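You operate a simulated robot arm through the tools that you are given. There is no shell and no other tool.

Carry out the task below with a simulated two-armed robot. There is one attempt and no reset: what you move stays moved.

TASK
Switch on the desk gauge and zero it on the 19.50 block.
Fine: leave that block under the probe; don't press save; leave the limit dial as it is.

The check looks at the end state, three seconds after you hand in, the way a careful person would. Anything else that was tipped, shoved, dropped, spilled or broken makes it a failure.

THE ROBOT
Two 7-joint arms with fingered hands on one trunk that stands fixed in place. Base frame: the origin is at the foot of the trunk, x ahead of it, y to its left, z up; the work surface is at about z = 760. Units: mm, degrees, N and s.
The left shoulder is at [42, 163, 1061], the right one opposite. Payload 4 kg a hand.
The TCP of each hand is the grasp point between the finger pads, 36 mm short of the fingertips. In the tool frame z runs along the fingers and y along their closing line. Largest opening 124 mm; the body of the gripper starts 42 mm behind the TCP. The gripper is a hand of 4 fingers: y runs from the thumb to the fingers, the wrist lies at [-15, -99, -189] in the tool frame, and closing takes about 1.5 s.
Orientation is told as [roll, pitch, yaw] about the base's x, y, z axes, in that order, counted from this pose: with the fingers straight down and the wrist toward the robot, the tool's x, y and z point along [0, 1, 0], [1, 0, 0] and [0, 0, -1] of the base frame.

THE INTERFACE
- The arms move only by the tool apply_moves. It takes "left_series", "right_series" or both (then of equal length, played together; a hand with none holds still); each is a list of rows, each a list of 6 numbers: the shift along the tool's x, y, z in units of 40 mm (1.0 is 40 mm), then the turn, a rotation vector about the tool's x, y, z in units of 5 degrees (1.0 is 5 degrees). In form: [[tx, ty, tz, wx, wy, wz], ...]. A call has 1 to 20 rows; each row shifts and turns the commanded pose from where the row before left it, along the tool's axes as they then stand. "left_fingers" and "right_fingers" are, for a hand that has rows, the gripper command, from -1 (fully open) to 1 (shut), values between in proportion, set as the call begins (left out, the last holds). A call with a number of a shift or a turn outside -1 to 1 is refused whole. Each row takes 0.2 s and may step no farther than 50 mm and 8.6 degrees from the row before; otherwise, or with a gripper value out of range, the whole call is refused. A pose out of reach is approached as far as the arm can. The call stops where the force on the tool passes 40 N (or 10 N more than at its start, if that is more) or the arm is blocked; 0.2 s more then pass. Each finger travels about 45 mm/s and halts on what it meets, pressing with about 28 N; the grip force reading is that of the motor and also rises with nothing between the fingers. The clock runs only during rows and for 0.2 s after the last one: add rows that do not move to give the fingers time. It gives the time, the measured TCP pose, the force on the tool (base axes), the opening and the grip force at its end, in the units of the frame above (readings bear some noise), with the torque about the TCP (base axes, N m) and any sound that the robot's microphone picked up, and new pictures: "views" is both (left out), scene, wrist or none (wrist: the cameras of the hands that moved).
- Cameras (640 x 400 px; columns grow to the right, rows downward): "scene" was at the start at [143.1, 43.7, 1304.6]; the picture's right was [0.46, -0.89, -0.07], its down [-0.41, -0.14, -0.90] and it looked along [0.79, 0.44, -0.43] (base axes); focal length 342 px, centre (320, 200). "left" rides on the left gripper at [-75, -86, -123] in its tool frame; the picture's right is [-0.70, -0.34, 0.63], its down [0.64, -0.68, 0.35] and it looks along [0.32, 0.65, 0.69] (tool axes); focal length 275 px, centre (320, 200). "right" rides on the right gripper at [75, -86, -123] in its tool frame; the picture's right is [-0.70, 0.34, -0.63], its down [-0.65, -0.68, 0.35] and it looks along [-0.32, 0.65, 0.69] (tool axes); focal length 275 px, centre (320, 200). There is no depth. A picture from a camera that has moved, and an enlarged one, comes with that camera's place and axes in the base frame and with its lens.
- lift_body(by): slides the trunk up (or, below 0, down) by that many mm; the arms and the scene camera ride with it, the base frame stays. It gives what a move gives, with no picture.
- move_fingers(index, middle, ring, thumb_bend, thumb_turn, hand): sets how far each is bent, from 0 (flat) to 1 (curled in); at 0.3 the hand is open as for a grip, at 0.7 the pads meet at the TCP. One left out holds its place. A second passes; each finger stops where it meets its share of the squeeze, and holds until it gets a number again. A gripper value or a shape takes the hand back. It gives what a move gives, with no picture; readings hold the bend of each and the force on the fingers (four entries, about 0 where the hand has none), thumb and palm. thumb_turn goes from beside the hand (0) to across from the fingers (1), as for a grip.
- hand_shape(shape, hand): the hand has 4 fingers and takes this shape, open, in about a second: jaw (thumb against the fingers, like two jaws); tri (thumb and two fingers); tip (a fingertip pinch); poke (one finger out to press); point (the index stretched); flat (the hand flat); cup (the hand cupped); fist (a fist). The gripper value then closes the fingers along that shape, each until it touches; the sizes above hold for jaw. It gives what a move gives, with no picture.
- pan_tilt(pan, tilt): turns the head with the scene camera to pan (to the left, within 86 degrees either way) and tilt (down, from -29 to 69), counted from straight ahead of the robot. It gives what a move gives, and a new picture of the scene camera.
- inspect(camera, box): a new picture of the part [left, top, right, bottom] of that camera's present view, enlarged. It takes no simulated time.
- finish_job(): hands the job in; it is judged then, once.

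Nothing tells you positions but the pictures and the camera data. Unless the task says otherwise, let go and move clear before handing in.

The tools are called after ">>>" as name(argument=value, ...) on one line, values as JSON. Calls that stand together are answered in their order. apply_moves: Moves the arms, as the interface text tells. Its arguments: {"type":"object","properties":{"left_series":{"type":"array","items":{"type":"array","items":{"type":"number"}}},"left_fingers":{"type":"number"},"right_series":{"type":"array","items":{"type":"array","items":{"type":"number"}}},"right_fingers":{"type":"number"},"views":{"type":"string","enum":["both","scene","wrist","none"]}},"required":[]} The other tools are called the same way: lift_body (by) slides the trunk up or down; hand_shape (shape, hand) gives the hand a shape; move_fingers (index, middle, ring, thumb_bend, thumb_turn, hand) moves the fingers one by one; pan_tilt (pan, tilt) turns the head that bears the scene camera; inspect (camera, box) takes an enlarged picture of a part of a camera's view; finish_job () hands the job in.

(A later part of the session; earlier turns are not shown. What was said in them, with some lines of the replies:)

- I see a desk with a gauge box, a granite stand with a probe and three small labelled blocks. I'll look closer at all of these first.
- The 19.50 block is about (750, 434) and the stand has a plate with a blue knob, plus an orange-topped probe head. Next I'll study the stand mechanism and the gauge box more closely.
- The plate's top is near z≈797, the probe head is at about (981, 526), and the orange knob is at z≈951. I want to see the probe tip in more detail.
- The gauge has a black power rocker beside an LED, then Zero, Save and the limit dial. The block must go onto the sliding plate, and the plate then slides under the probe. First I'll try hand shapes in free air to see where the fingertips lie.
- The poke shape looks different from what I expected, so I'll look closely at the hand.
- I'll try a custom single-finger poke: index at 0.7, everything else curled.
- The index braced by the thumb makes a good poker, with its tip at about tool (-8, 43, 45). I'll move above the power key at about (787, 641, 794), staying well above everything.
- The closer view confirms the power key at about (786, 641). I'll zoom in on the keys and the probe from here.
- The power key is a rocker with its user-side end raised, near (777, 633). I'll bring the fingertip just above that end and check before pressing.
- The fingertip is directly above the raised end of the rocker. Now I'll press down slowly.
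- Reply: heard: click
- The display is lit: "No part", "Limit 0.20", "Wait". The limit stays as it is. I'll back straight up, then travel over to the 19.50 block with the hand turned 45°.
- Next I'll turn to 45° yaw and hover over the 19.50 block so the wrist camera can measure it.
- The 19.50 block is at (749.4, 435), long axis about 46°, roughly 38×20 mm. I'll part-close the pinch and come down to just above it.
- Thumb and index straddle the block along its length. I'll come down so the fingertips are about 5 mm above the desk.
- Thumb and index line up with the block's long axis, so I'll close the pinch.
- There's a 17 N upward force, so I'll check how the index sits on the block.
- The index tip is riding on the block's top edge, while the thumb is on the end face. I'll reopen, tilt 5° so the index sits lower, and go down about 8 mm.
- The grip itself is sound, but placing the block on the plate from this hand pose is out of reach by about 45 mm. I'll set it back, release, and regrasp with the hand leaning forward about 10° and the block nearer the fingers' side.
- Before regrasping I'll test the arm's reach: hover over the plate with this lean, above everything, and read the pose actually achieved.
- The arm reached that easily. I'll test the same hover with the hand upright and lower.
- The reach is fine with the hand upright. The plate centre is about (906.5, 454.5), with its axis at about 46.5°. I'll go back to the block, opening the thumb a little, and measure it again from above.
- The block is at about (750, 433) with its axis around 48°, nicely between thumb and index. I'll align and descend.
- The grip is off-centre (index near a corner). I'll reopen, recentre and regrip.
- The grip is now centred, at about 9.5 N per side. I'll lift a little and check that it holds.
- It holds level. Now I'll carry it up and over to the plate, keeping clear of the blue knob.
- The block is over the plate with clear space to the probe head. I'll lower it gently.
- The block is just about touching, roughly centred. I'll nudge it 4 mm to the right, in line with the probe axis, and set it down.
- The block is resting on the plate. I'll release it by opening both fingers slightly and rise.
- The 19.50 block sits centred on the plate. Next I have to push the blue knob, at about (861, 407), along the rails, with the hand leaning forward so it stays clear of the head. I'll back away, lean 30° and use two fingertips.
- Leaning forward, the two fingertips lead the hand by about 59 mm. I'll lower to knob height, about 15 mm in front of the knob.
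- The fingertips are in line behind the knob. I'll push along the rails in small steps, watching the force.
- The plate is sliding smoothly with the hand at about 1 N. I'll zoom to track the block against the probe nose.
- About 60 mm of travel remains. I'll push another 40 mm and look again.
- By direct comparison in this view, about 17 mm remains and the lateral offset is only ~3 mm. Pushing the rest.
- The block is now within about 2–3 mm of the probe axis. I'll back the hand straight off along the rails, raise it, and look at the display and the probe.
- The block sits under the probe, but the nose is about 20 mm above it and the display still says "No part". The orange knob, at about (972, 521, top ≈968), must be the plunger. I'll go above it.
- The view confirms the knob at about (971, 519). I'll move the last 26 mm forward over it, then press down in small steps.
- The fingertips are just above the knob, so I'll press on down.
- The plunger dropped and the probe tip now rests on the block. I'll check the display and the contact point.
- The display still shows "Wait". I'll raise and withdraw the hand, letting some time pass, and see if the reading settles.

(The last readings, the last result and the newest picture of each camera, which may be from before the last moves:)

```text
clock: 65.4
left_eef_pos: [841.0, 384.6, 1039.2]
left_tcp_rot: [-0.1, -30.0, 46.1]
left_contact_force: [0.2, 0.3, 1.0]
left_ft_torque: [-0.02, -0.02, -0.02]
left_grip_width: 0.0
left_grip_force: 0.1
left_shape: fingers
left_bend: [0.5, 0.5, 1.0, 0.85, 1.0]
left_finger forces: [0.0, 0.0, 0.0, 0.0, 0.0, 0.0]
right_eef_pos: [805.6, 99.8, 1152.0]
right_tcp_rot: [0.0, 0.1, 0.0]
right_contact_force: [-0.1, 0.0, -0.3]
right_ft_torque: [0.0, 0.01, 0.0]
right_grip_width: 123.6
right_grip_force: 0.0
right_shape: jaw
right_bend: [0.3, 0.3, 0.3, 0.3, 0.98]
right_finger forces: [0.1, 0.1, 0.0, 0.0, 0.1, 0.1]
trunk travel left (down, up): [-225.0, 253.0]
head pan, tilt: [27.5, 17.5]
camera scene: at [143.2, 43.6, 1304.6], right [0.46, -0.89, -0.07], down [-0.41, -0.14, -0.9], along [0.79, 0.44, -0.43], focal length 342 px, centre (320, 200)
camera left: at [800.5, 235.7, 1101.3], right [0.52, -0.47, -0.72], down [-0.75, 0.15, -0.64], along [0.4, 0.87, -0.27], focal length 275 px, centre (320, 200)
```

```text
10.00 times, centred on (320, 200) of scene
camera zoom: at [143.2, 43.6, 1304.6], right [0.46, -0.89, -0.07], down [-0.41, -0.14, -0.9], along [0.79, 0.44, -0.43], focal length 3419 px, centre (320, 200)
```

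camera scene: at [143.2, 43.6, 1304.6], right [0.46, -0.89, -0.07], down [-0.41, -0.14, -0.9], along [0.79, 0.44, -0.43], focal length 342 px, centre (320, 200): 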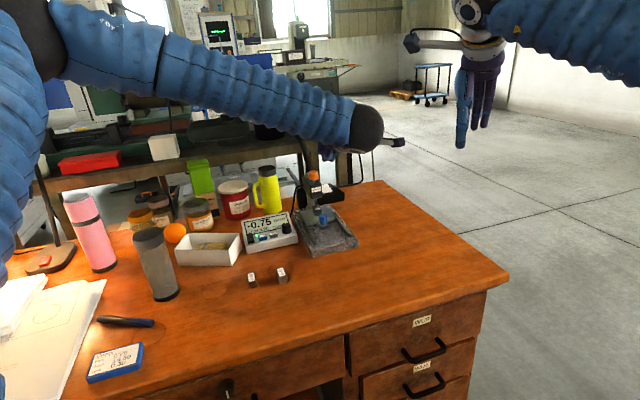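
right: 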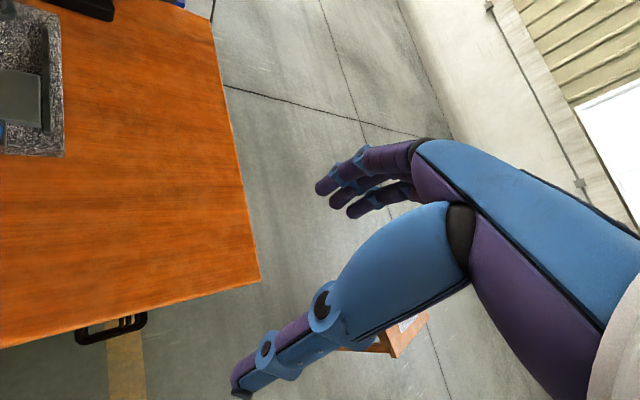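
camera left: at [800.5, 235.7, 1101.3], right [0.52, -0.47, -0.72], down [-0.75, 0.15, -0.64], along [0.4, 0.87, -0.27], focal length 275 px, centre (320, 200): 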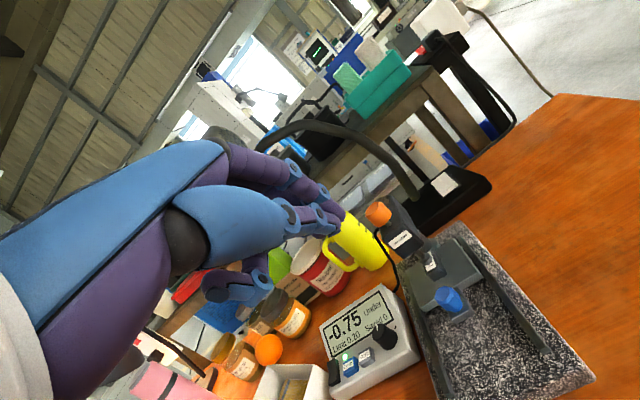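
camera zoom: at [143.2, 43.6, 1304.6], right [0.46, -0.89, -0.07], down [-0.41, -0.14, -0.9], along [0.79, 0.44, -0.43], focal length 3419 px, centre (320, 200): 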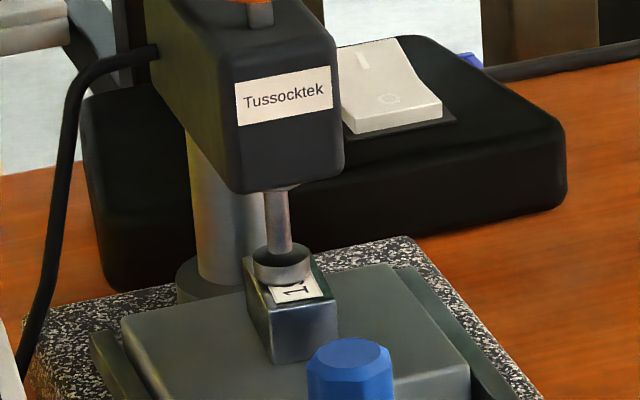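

The gauge now reads −0.75 "Under" with the probe on the 19.50 block, and the probe stays down. Next is Zero, at about (804.5, 612). I'll turn the hand upright and square, curling to a single braced index.

>>> apply_moves(left_series=[[0, -0.3, 0, 1, 0, 0], [0, -0.3, 0, 1, 0, 0], [0, -0.3, 0, 1, 0, 0], [0, 0, 0, 1, 0, 0], [0, 0, 0, 1, 0, 0], [0, 0, 0, 1, 0, 0], [0, 0, 0, 0, 0, 1], [0, 0, 0, 0, 0, 1], [0, 0, 0, 0, 0, 1], [0, 0, 0, 0, 0, 1], [0, 0, 0, 0, 0, 1], [0, 0, 0, 0, 0, 1], [0, 0, 0, 0, 0, 1], [0, 0, 0, 0, 0, 1], [0, 0, 0, 0, 0, 1], [0, 0, 0, 0, 0, 0.2]], views="none")

>>> move_fingers(hand="left", index=0.6, middle=1, ring=1, thumb_bend=1, thumb_turn=1)

>>> inspect(camera="left", box=[0, 0, 640, 400])

```text
clock: 68.8
left_eef_pos: [817.3, 358.9, 1024.6]
left_tcp_rot: [0.0, 0.0, 0.0]
left_contact_force: [0.3, -0.5, 0.9]
left_ft_torque: [0.02, -0.03, -0.02]
left_grip_width: 0.1
left_grip_force: 0.1
left_shape: fingers
left_bend: [0.5, 0.5, 1.0, 0.85, 1.0]
left_finger forces: [0.0, 0.1, 0.0, 0.0, 0.0, 0.1]
right_eef_pos: [806.0, 99.5, 1152.8]
right_tcp_rot: [0.0, 0.0, -0.1]
right_contact_force: [-0.6, 0.3, -0.4]
right_ft_torque: [-0.01, -0.02, -0.01]
right_grip_width: 124.0
right_grip_force: 0.1
right_shape: jaw
right_bend: [0.3, 0.3, 0.3, 0.3, 0.98]
right_finger forces: [0.0, 0.0, 0.0, 0.0, 0.0, 0.0]
trunk travel left (down, up): [-225.0, 253.0]
head pan, tilt: [27.5, 17.5]
```

```text
clock: 69.8
left_eef_pos: [820.2, 360.0, 1023.3]
left_tcp_rot: [0.0, 0.0, 0.0]
left_contact_force: [-0.1, 0.4, -0.5]
left_ft_torque: [0.0, 0.02, 0.0]
left_grip_width: 2.8
left_grip_force: 0.1
left_shape: fingers
left_bend: [0.48, 1.0, 1.0, 0.92, 1.0]
left_finger forces: [0.0, 0.1, 0.1, 0.1, 0.0, 0.0]
right_eef_pos: [806.5, 99.8, 1152.7]
right_tcp_rot: [0.0, 0.2, 0.0]
right_contact_force: [0.2, -0.5, -0.1]
right_ft_torque: [0.01, 0.03, 0.0]
right_grip_width: 123.6
right_grip_force: 0.0
right_shape: jaw
right_bend: [0.3, 0.3, 0.3, 0.3, 0.98]
right_finger forces: [0.0, 0.1, 0.0, 0.1, 0.1, 0.0]
trunk travel left (down, up): [-225.0, 253.0]
head pan, tilt: [27.5, 17.5]
```

```text
1.00 times, centred on (320, 200) of left (not enlarged: the box is as wide or as high as the picture)
camera zoom: at [732.4, 284.5, 1145.2], right [-0.34, -0.7, -0.63], down [-0.68, 0.64, -0.35], along [0.65, 0.32, -0.69], focal length 275 px, centre (320, 200)
```

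zoom: 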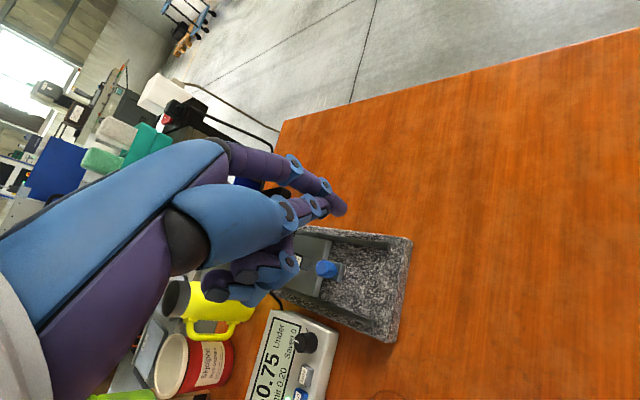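

>>> apply_moves(left_series=[[0.945, -0.198, 0, 0, 0, 0], [0.945, -0.198, 0, 0, 0, 0], [0.945, -0.198, 0, 0, 0, 0], [0.945, -0.198, 0, 0, 0, 0], [0.945, -0.198, 0, 0, 0, 0], [0.945, -0.198, 0, 0, 0, 0], [0.945, -0.198, 0, 0, 0, 0], [0, 0, 0.95, 0, 0, 0], [0, 0, 0.95, 0, 0, 0], [0, 0, 0.95, 0, 0, 0], [0, 0, 0.7, 0, 0, 0], [0, 0, 0, 0, 0, 0]])

>>> inspect(camera="left", box=[280, 100, 440, 260])

>>> inspect(camera="scene", box=[235, 205, 305, 255])

```text
clock: 72.4
left_eef_pos: [761.9, 624.5, 881.6]
left_tcp_rot: [0.0, 0.0, 0.0]
left_contact_force: [-0.8, -0.6, -0.1]
left_ft_torque: [-0.02, 0.0, 0.01]
left_grip_width: 2.9
left_grip_force: 0.1
left_shape: fingers
left_bend: [0.47, 1.0, 1.0, 0.92, 1.0]
left_finger forces: [0.0, 0.0, 0.0, 0.1, 0.0, 0.0]
right_eef_pos: [806.3, 99.9, 1153.0]
right_tcp_rot: [0.0, 0.0, 0.2]
right_contact_force: [1.2, 0.6, -0.6]
right_ft_torque: [-0.01, -0.01, -0.01]
right_grip_width: 123.7
right_grip_force: 0.1
right_shape: jaw
right_bend: [0.3, 0.3, 0.3, 0.3, 0.98]
right_finger forces: [0.0, 0.0, 0.0, 0.1, 0.0, 0.0]
trunk travel left (down, up): [-225.0, 253.0]
head pan, tilt: [27.5, 17.5]
camera scene: at [142.9, 43.4, 1304.8], right [0.46, -0.89, -0.07], down [-0.41, -0.14, -0.9], along [0.79, 0.44, -0.43], focal length 342 px, centre (320, 200)
camera left: at [674.6, 549.9, 1002.6], right [-0.34, -0.7, -0.63], down [-0.68, 0.64, -0.35], along [0.65, 0.32, -0.69], focal length 275 px, centre (320, 200)
```

scene: 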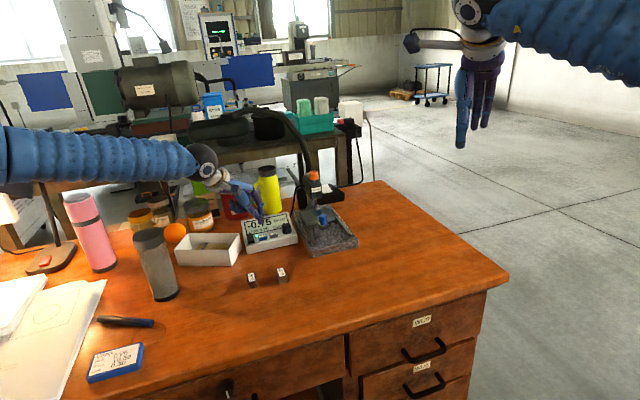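
left: 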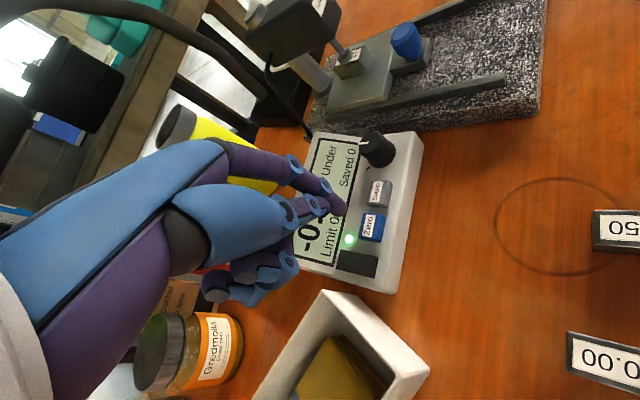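

```text
2.50 times, centred on (360, 180) of left
camera zoom: at [674.6, 549.9, 1002.6], right [-0.34, -0.7, -0.63], down [-0.68, 0.64, -0.35], along [0.65, 0.32, -0.69], focal length 688 px, centre (220, 250)
```

zoom: 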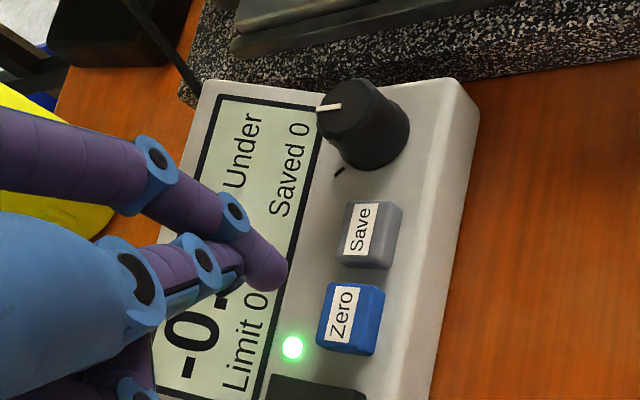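

```text
8.00 times, centred on (270, 230) of scene
camera zoom: at [142.9, 43.4, 1304.8], right [0.46, -0.89, -0.07], down [-0.41, -0.14, -0.9], along [0.79, 0.44, -0.43], focal length 2735 px, centre (720, -40)
```

zoom: 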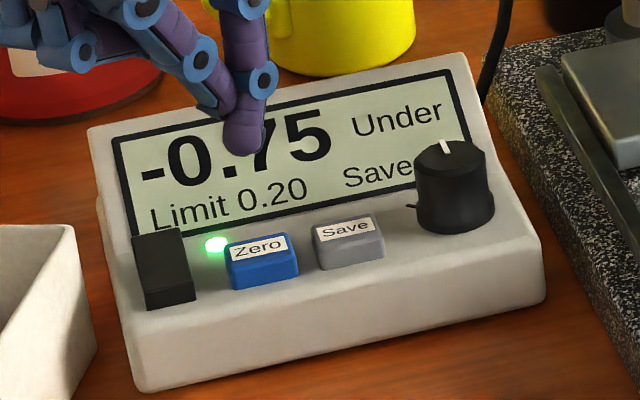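

The fingertip lines up with the Zero key in both views. I'll lower to just above it.

>>> apply_moves(left_series=[[-0.03, -0.025, 0.3, 0, 0, 0], [0, 0, 0.3, 0, 0, 0], [0, 0, 0.2, 0, 0, 0], [0, 0, 0, 0, 0, 0]], views="none")

>>> inspect(camera="left", box=[300, 140, 420, 260])

>>> inspect(camera="scene", box=[235, 205, 305, 255])

```text
clock: 73.4
left_eef_pos: [759.2, 623.3, 849.9]
left_tcp_rot: [0.1, 0.0, 0.0]
left_contact_force: [-0.6, 0.2, -0.1]
left_ft_torque: [-0.02, 0.03, 0.06]
left_grip_width: 3.2
left_grip_force: 0.1
left_shape: fingers
left_bend: [0.47, 1.0, 1.0, 0.92, 1.0]
left_finger forces: [0.0, 0.0, 0.0, 0.0, 0.0, 0.0]
right_eef_pos: [806.5, 100.8, 1153.4]
right_tcp_rot: [0.0, 0.1, 0.0]
right_contact_force: [-0.1, -0.3, 0.7]
right_ft_torque: [-0.01, -0.02, -0.02]
right_grip_width: 124.0
right_grip_force: 0.0
right_shape: jaw
right_bend: [0.3, 0.3, 0.3, 0.3, 0.98]
right_finger forces: [0.0, 0.0, 0.0, 0.0, 0.0, 0.0]
trunk travel left (down, up): [-225.0, 253.0]
head pan, tilt: [27.5, 17.5]
```

```text
3.33 times, centred on (360, 200) of left
camera zoom: at [675.2, 548.0, 970.7], right [-0.34, -0.7, -0.63], down [-0.68, 0.64, -0.35], along [0.65, 0.32, -0.69], focal length 918 px, centre (187, 200)
```

zoom: 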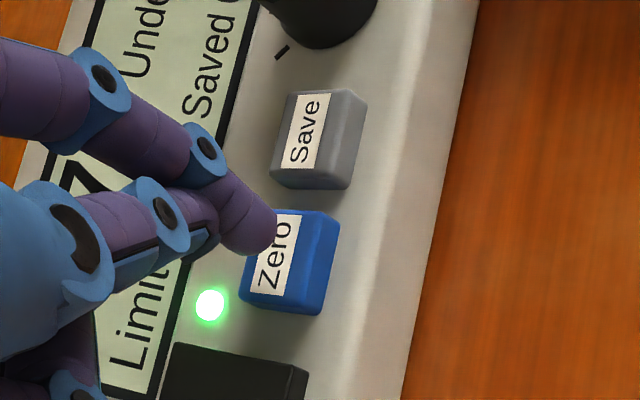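

```text
8.00 times, centred on (270, 230) of scene
camera zoom: at [143.1, 43.7, 1304.7], right [0.46, -0.89, -0.07], down [-0.41, -0.14, -0.9], along [0.79, 0.44, -0.43], focal length 2735 px, centre (720, -40)
```

zoom: 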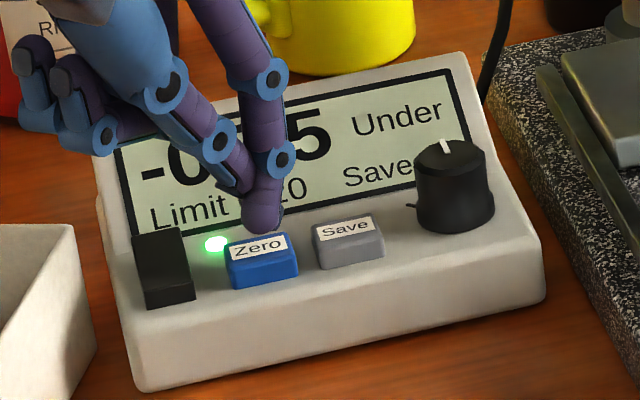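

>>> apply_moves(left_series=[[0.02, 0, 0.1, 0, 0, 0], [0, 0, 0.08, 0, 0, 0], [0, 0, 0.06, 0, 0, 0], [0, 0, 0.06, 0, 0, 0]], views="none")

>>> inspect(camera="scene", box=[235, 205, 305, 255])

```text
clock: 74.4
left_eef_pos: [760.2, 622.4, 839.1]
left_tcp_rot: [0.1, -0.1, 0.1]
left_contact_force: [-0.1, -0.4, 4.2]
left_ft_torque: [-0.03, -0.23, 0.02]
left_grip_width: 3.2
left_grip_force: 0.0
left_shape: fingers
left_bend: [0.47, 1.0, 1.0, 0.92, 1.0]
left_finger forces: [0.0, 0.1, 0.0, 0.1, 0.1, 0.0]
right_eef_pos: [806.2, 99.3, 1154.3]
right_tcp_rot: [-0.1, -0.1, 0.0]
right_contact_force: [-0.1, 0.1, 0.7]
right_ft_torque: [0.01, -0.01, 0.01]
right_grip_width: 123.6
right_grip_force: 0.1
right_shape: jaw
right_bend: [0.3, 0.3, 0.3, 0.3, 0.98]
right_finger forces: [0.0, 0.1, 0.0, 0.0, 0.0, 0.0]
trunk travel left (down, up): [-225.0, 253.0]
head pan, tilt: [27.5, 17.5]
heard: click
```

```text
8.00 times, centred on (270, 230) of scene
camera zoom: at [142.8, 43.4, 1304.8], right [0.46, -0.89, -0.07], down [-0.41, -0.14, -0.9], along [0.79, 0.44, -0.43], focal length 2735 px, centre (720, -40)
```

zoom: 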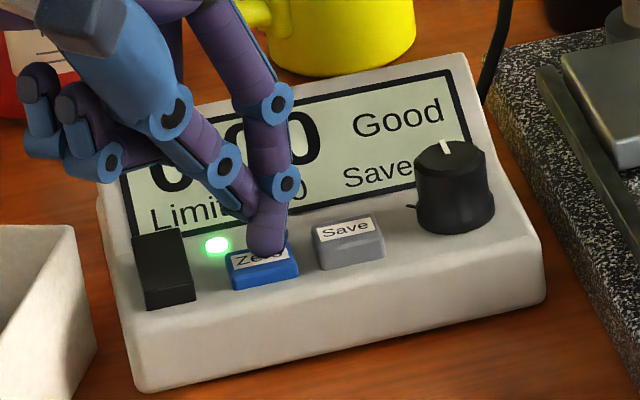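

A click, and the display changed to 0.00 "Good". I'll lift straight up and withdraw well clear.

>>> apply_moves(left_series=[[0, 0, -0.2, 0, 0, 0], [0, 0, -0.6, 0, 0, 0], [0, 0, -0.95, 0, 0, 0], [0, 0, -0.95, 0, 0, 0], [0, 0, -0.95, 0, 0, 0], [0, 0, -0.95, 0, 0, 0], [0, -0.7, -0.7, 0, 0, 0], [0, -0.7, -0.7, 0, 0, 0], [0, -0.7, -0.7, 0, 0, 0], [0, -0.7, -0.7, 0, 0, 0], [0, -0.7, -0.7, 0, 0, 0], [0, 0, 0, 0, 0, 0]])

>>> inspect(camera="scene", box=[220, 150, 380, 300])

>>> inspect(camera="scene", box=[235, 205, 305, 255])

>>> inspect(camera="left", box=[340, 60, 540, 240])

>>> inspect(camera="scene", box=[300, 170, 350, 220])

```text
clock: 77.0
left_eef_pos: [622.5, 624.9, 1159.9]
left_tcp_rot: [0.0, 0.1, 0.1]
left_contact_force: [0.1, -0.6, -0.9]
left_ft_torque: [0.0, 0.02, -0.03]
left_grip_width: 3.3
left_grip_force: 0.2
left_shape: fingers
left_bend: [0.47, 1.0, 1.0, 0.92, 1.0]
left_finger forces: [0.1, 0.0, 0.0, 0.1, 0.0, 0.1]
right_eef_pos: [806.8, 100.4, 1152.3]
right_tcp_rot: [0.0, 0.1, -0.1]
right_contact_force: [-0.3, 0.4, 0.5]
right_ft_torque: [-0.02, -0.02, 0.04]
right_grip_width: 123.4
right_grip_force: 0.0
right_shape: jaw
right_bend: [0.3, 0.3, 0.3, 0.3, 0.98]
right_finger forces: [0.1, 0.0, 0.0, 0.0, 0.1, 0.0]
trunk travel left (down, up): [-225.0, 253.0]
head pan, tilt: [27.5, 17.5]
camera scene: at [143.9, 43.7, 1304.4], right [0.46, -0.89, -0.07], down [-0.41, -0.14, -0.9], along [0.79, 0.44, -0.43], focal length 342 px, centre (320, 200)
camera left: at [537.0, 550.2, 1282.3], right [-0.34, -0.7, -0.63], down [-0.68, 0.64, -0.35], along [0.65, 0.32, -0.69], focal length 275 px, centre (320, 200)
```

scene: 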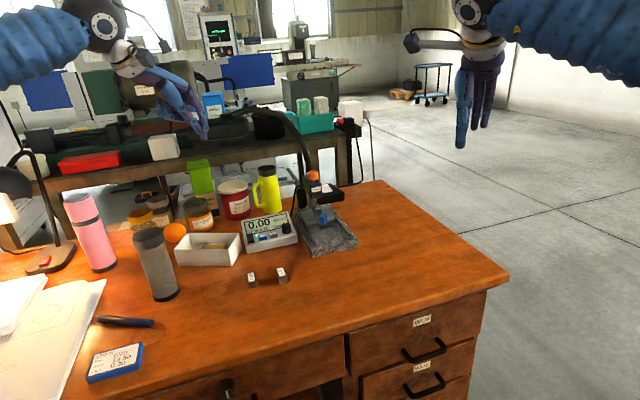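
left: 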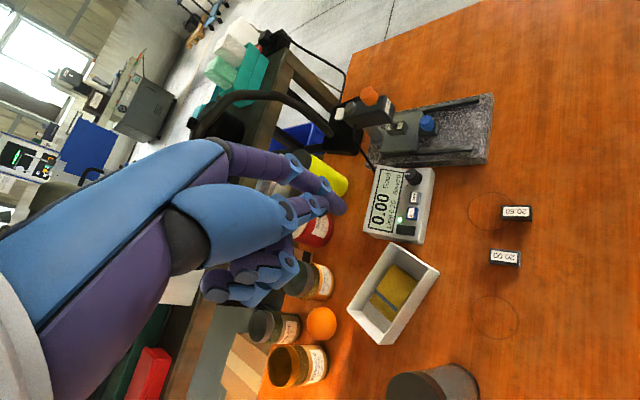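

```text
2.67 times, centred on (300, 225) of scene
camera zoom: at [143.9, 43.7, 1304.4], right [0.46, -0.89, -0.07], down [-0.41, -0.14, -0.9], along [0.79, 0.44, -0.43], focal length 912 px, centre (373, 133)
```

zoom: 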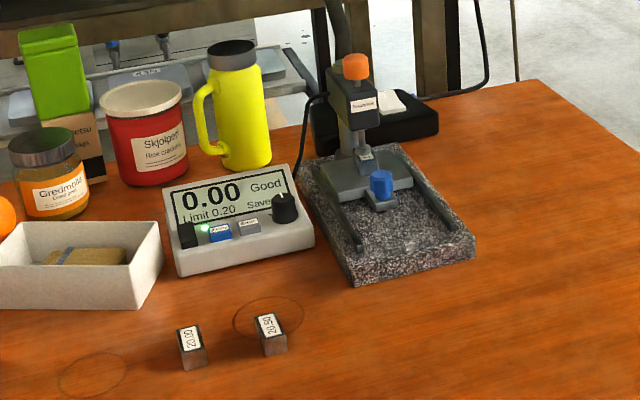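

```text
8.00 times, centred on (270, 230) of scene
camera zoom: at [143.9, 43.7, 1304.4], right [0.46, -0.89, -0.07], down [-0.41, -0.14, -0.9], along [0.79, 0.44, -0.43], focal length 2735 px, centre (720, -40)
```

zoom: 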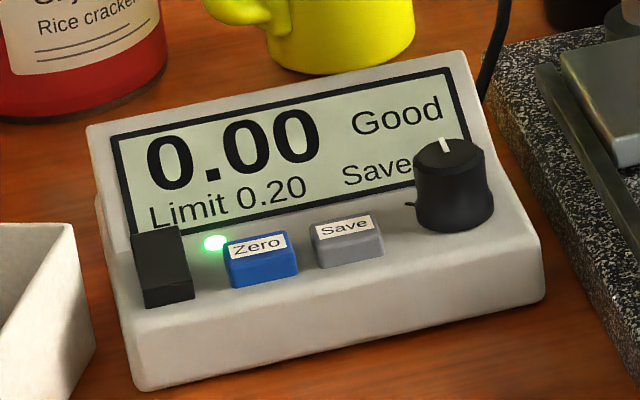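

```text
2.22 times, centred on (440, 150) of left
camera zoom: at [537.0, 550.2, 1282.3], right [-0.34, -0.7, -0.63], down [-0.68, 0.64, -0.35], along [0.65, 0.32, -0.69], focal length 612 px, centre (53, 311)
```

zoom: 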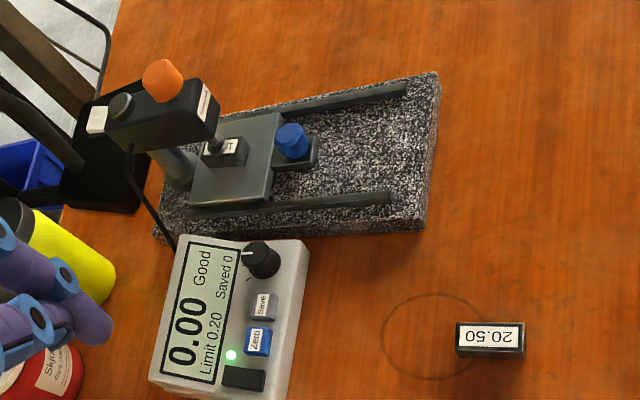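

```text
8.00 times, centred on (325, 195) of scene
camera zoom: at [143.9, 43.7, 1304.4], right [0.46, -0.89, -0.07], down [-0.41, -0.14, -0.9], along [0.79, 0.44, -0.43], focal length 2735 px, centre (280, 240)
```

zoom: 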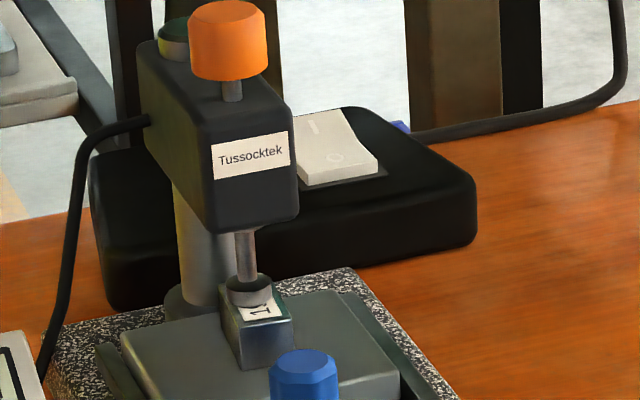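

The gauge is on and reads 0.00 "Good" with the 19.50 block under the probe. "Saved 0" and "Limit 0.20" are unchanged, nothing else has moved, and the hand is clear, so I'm handing in.

>>> finish_job()

```text
The job is handed in.
```

The gauge is on and zeroed on the 19.50 block. It reads 0.00 "Good", and the block is still under the probe.

- **Save:** I didn't press it; the display still shows "Saved 0".
- **Limit dial:** I left it alone. It reads 0.20, though the card on the desk says 0.30.
- **Block position:** the probe tip sits towards the back of the block rather than at its centre.
- **Everything else:** the 20.00 and 20.50 blocks and the other items on the desk look undisturbed, and both hands are clear.
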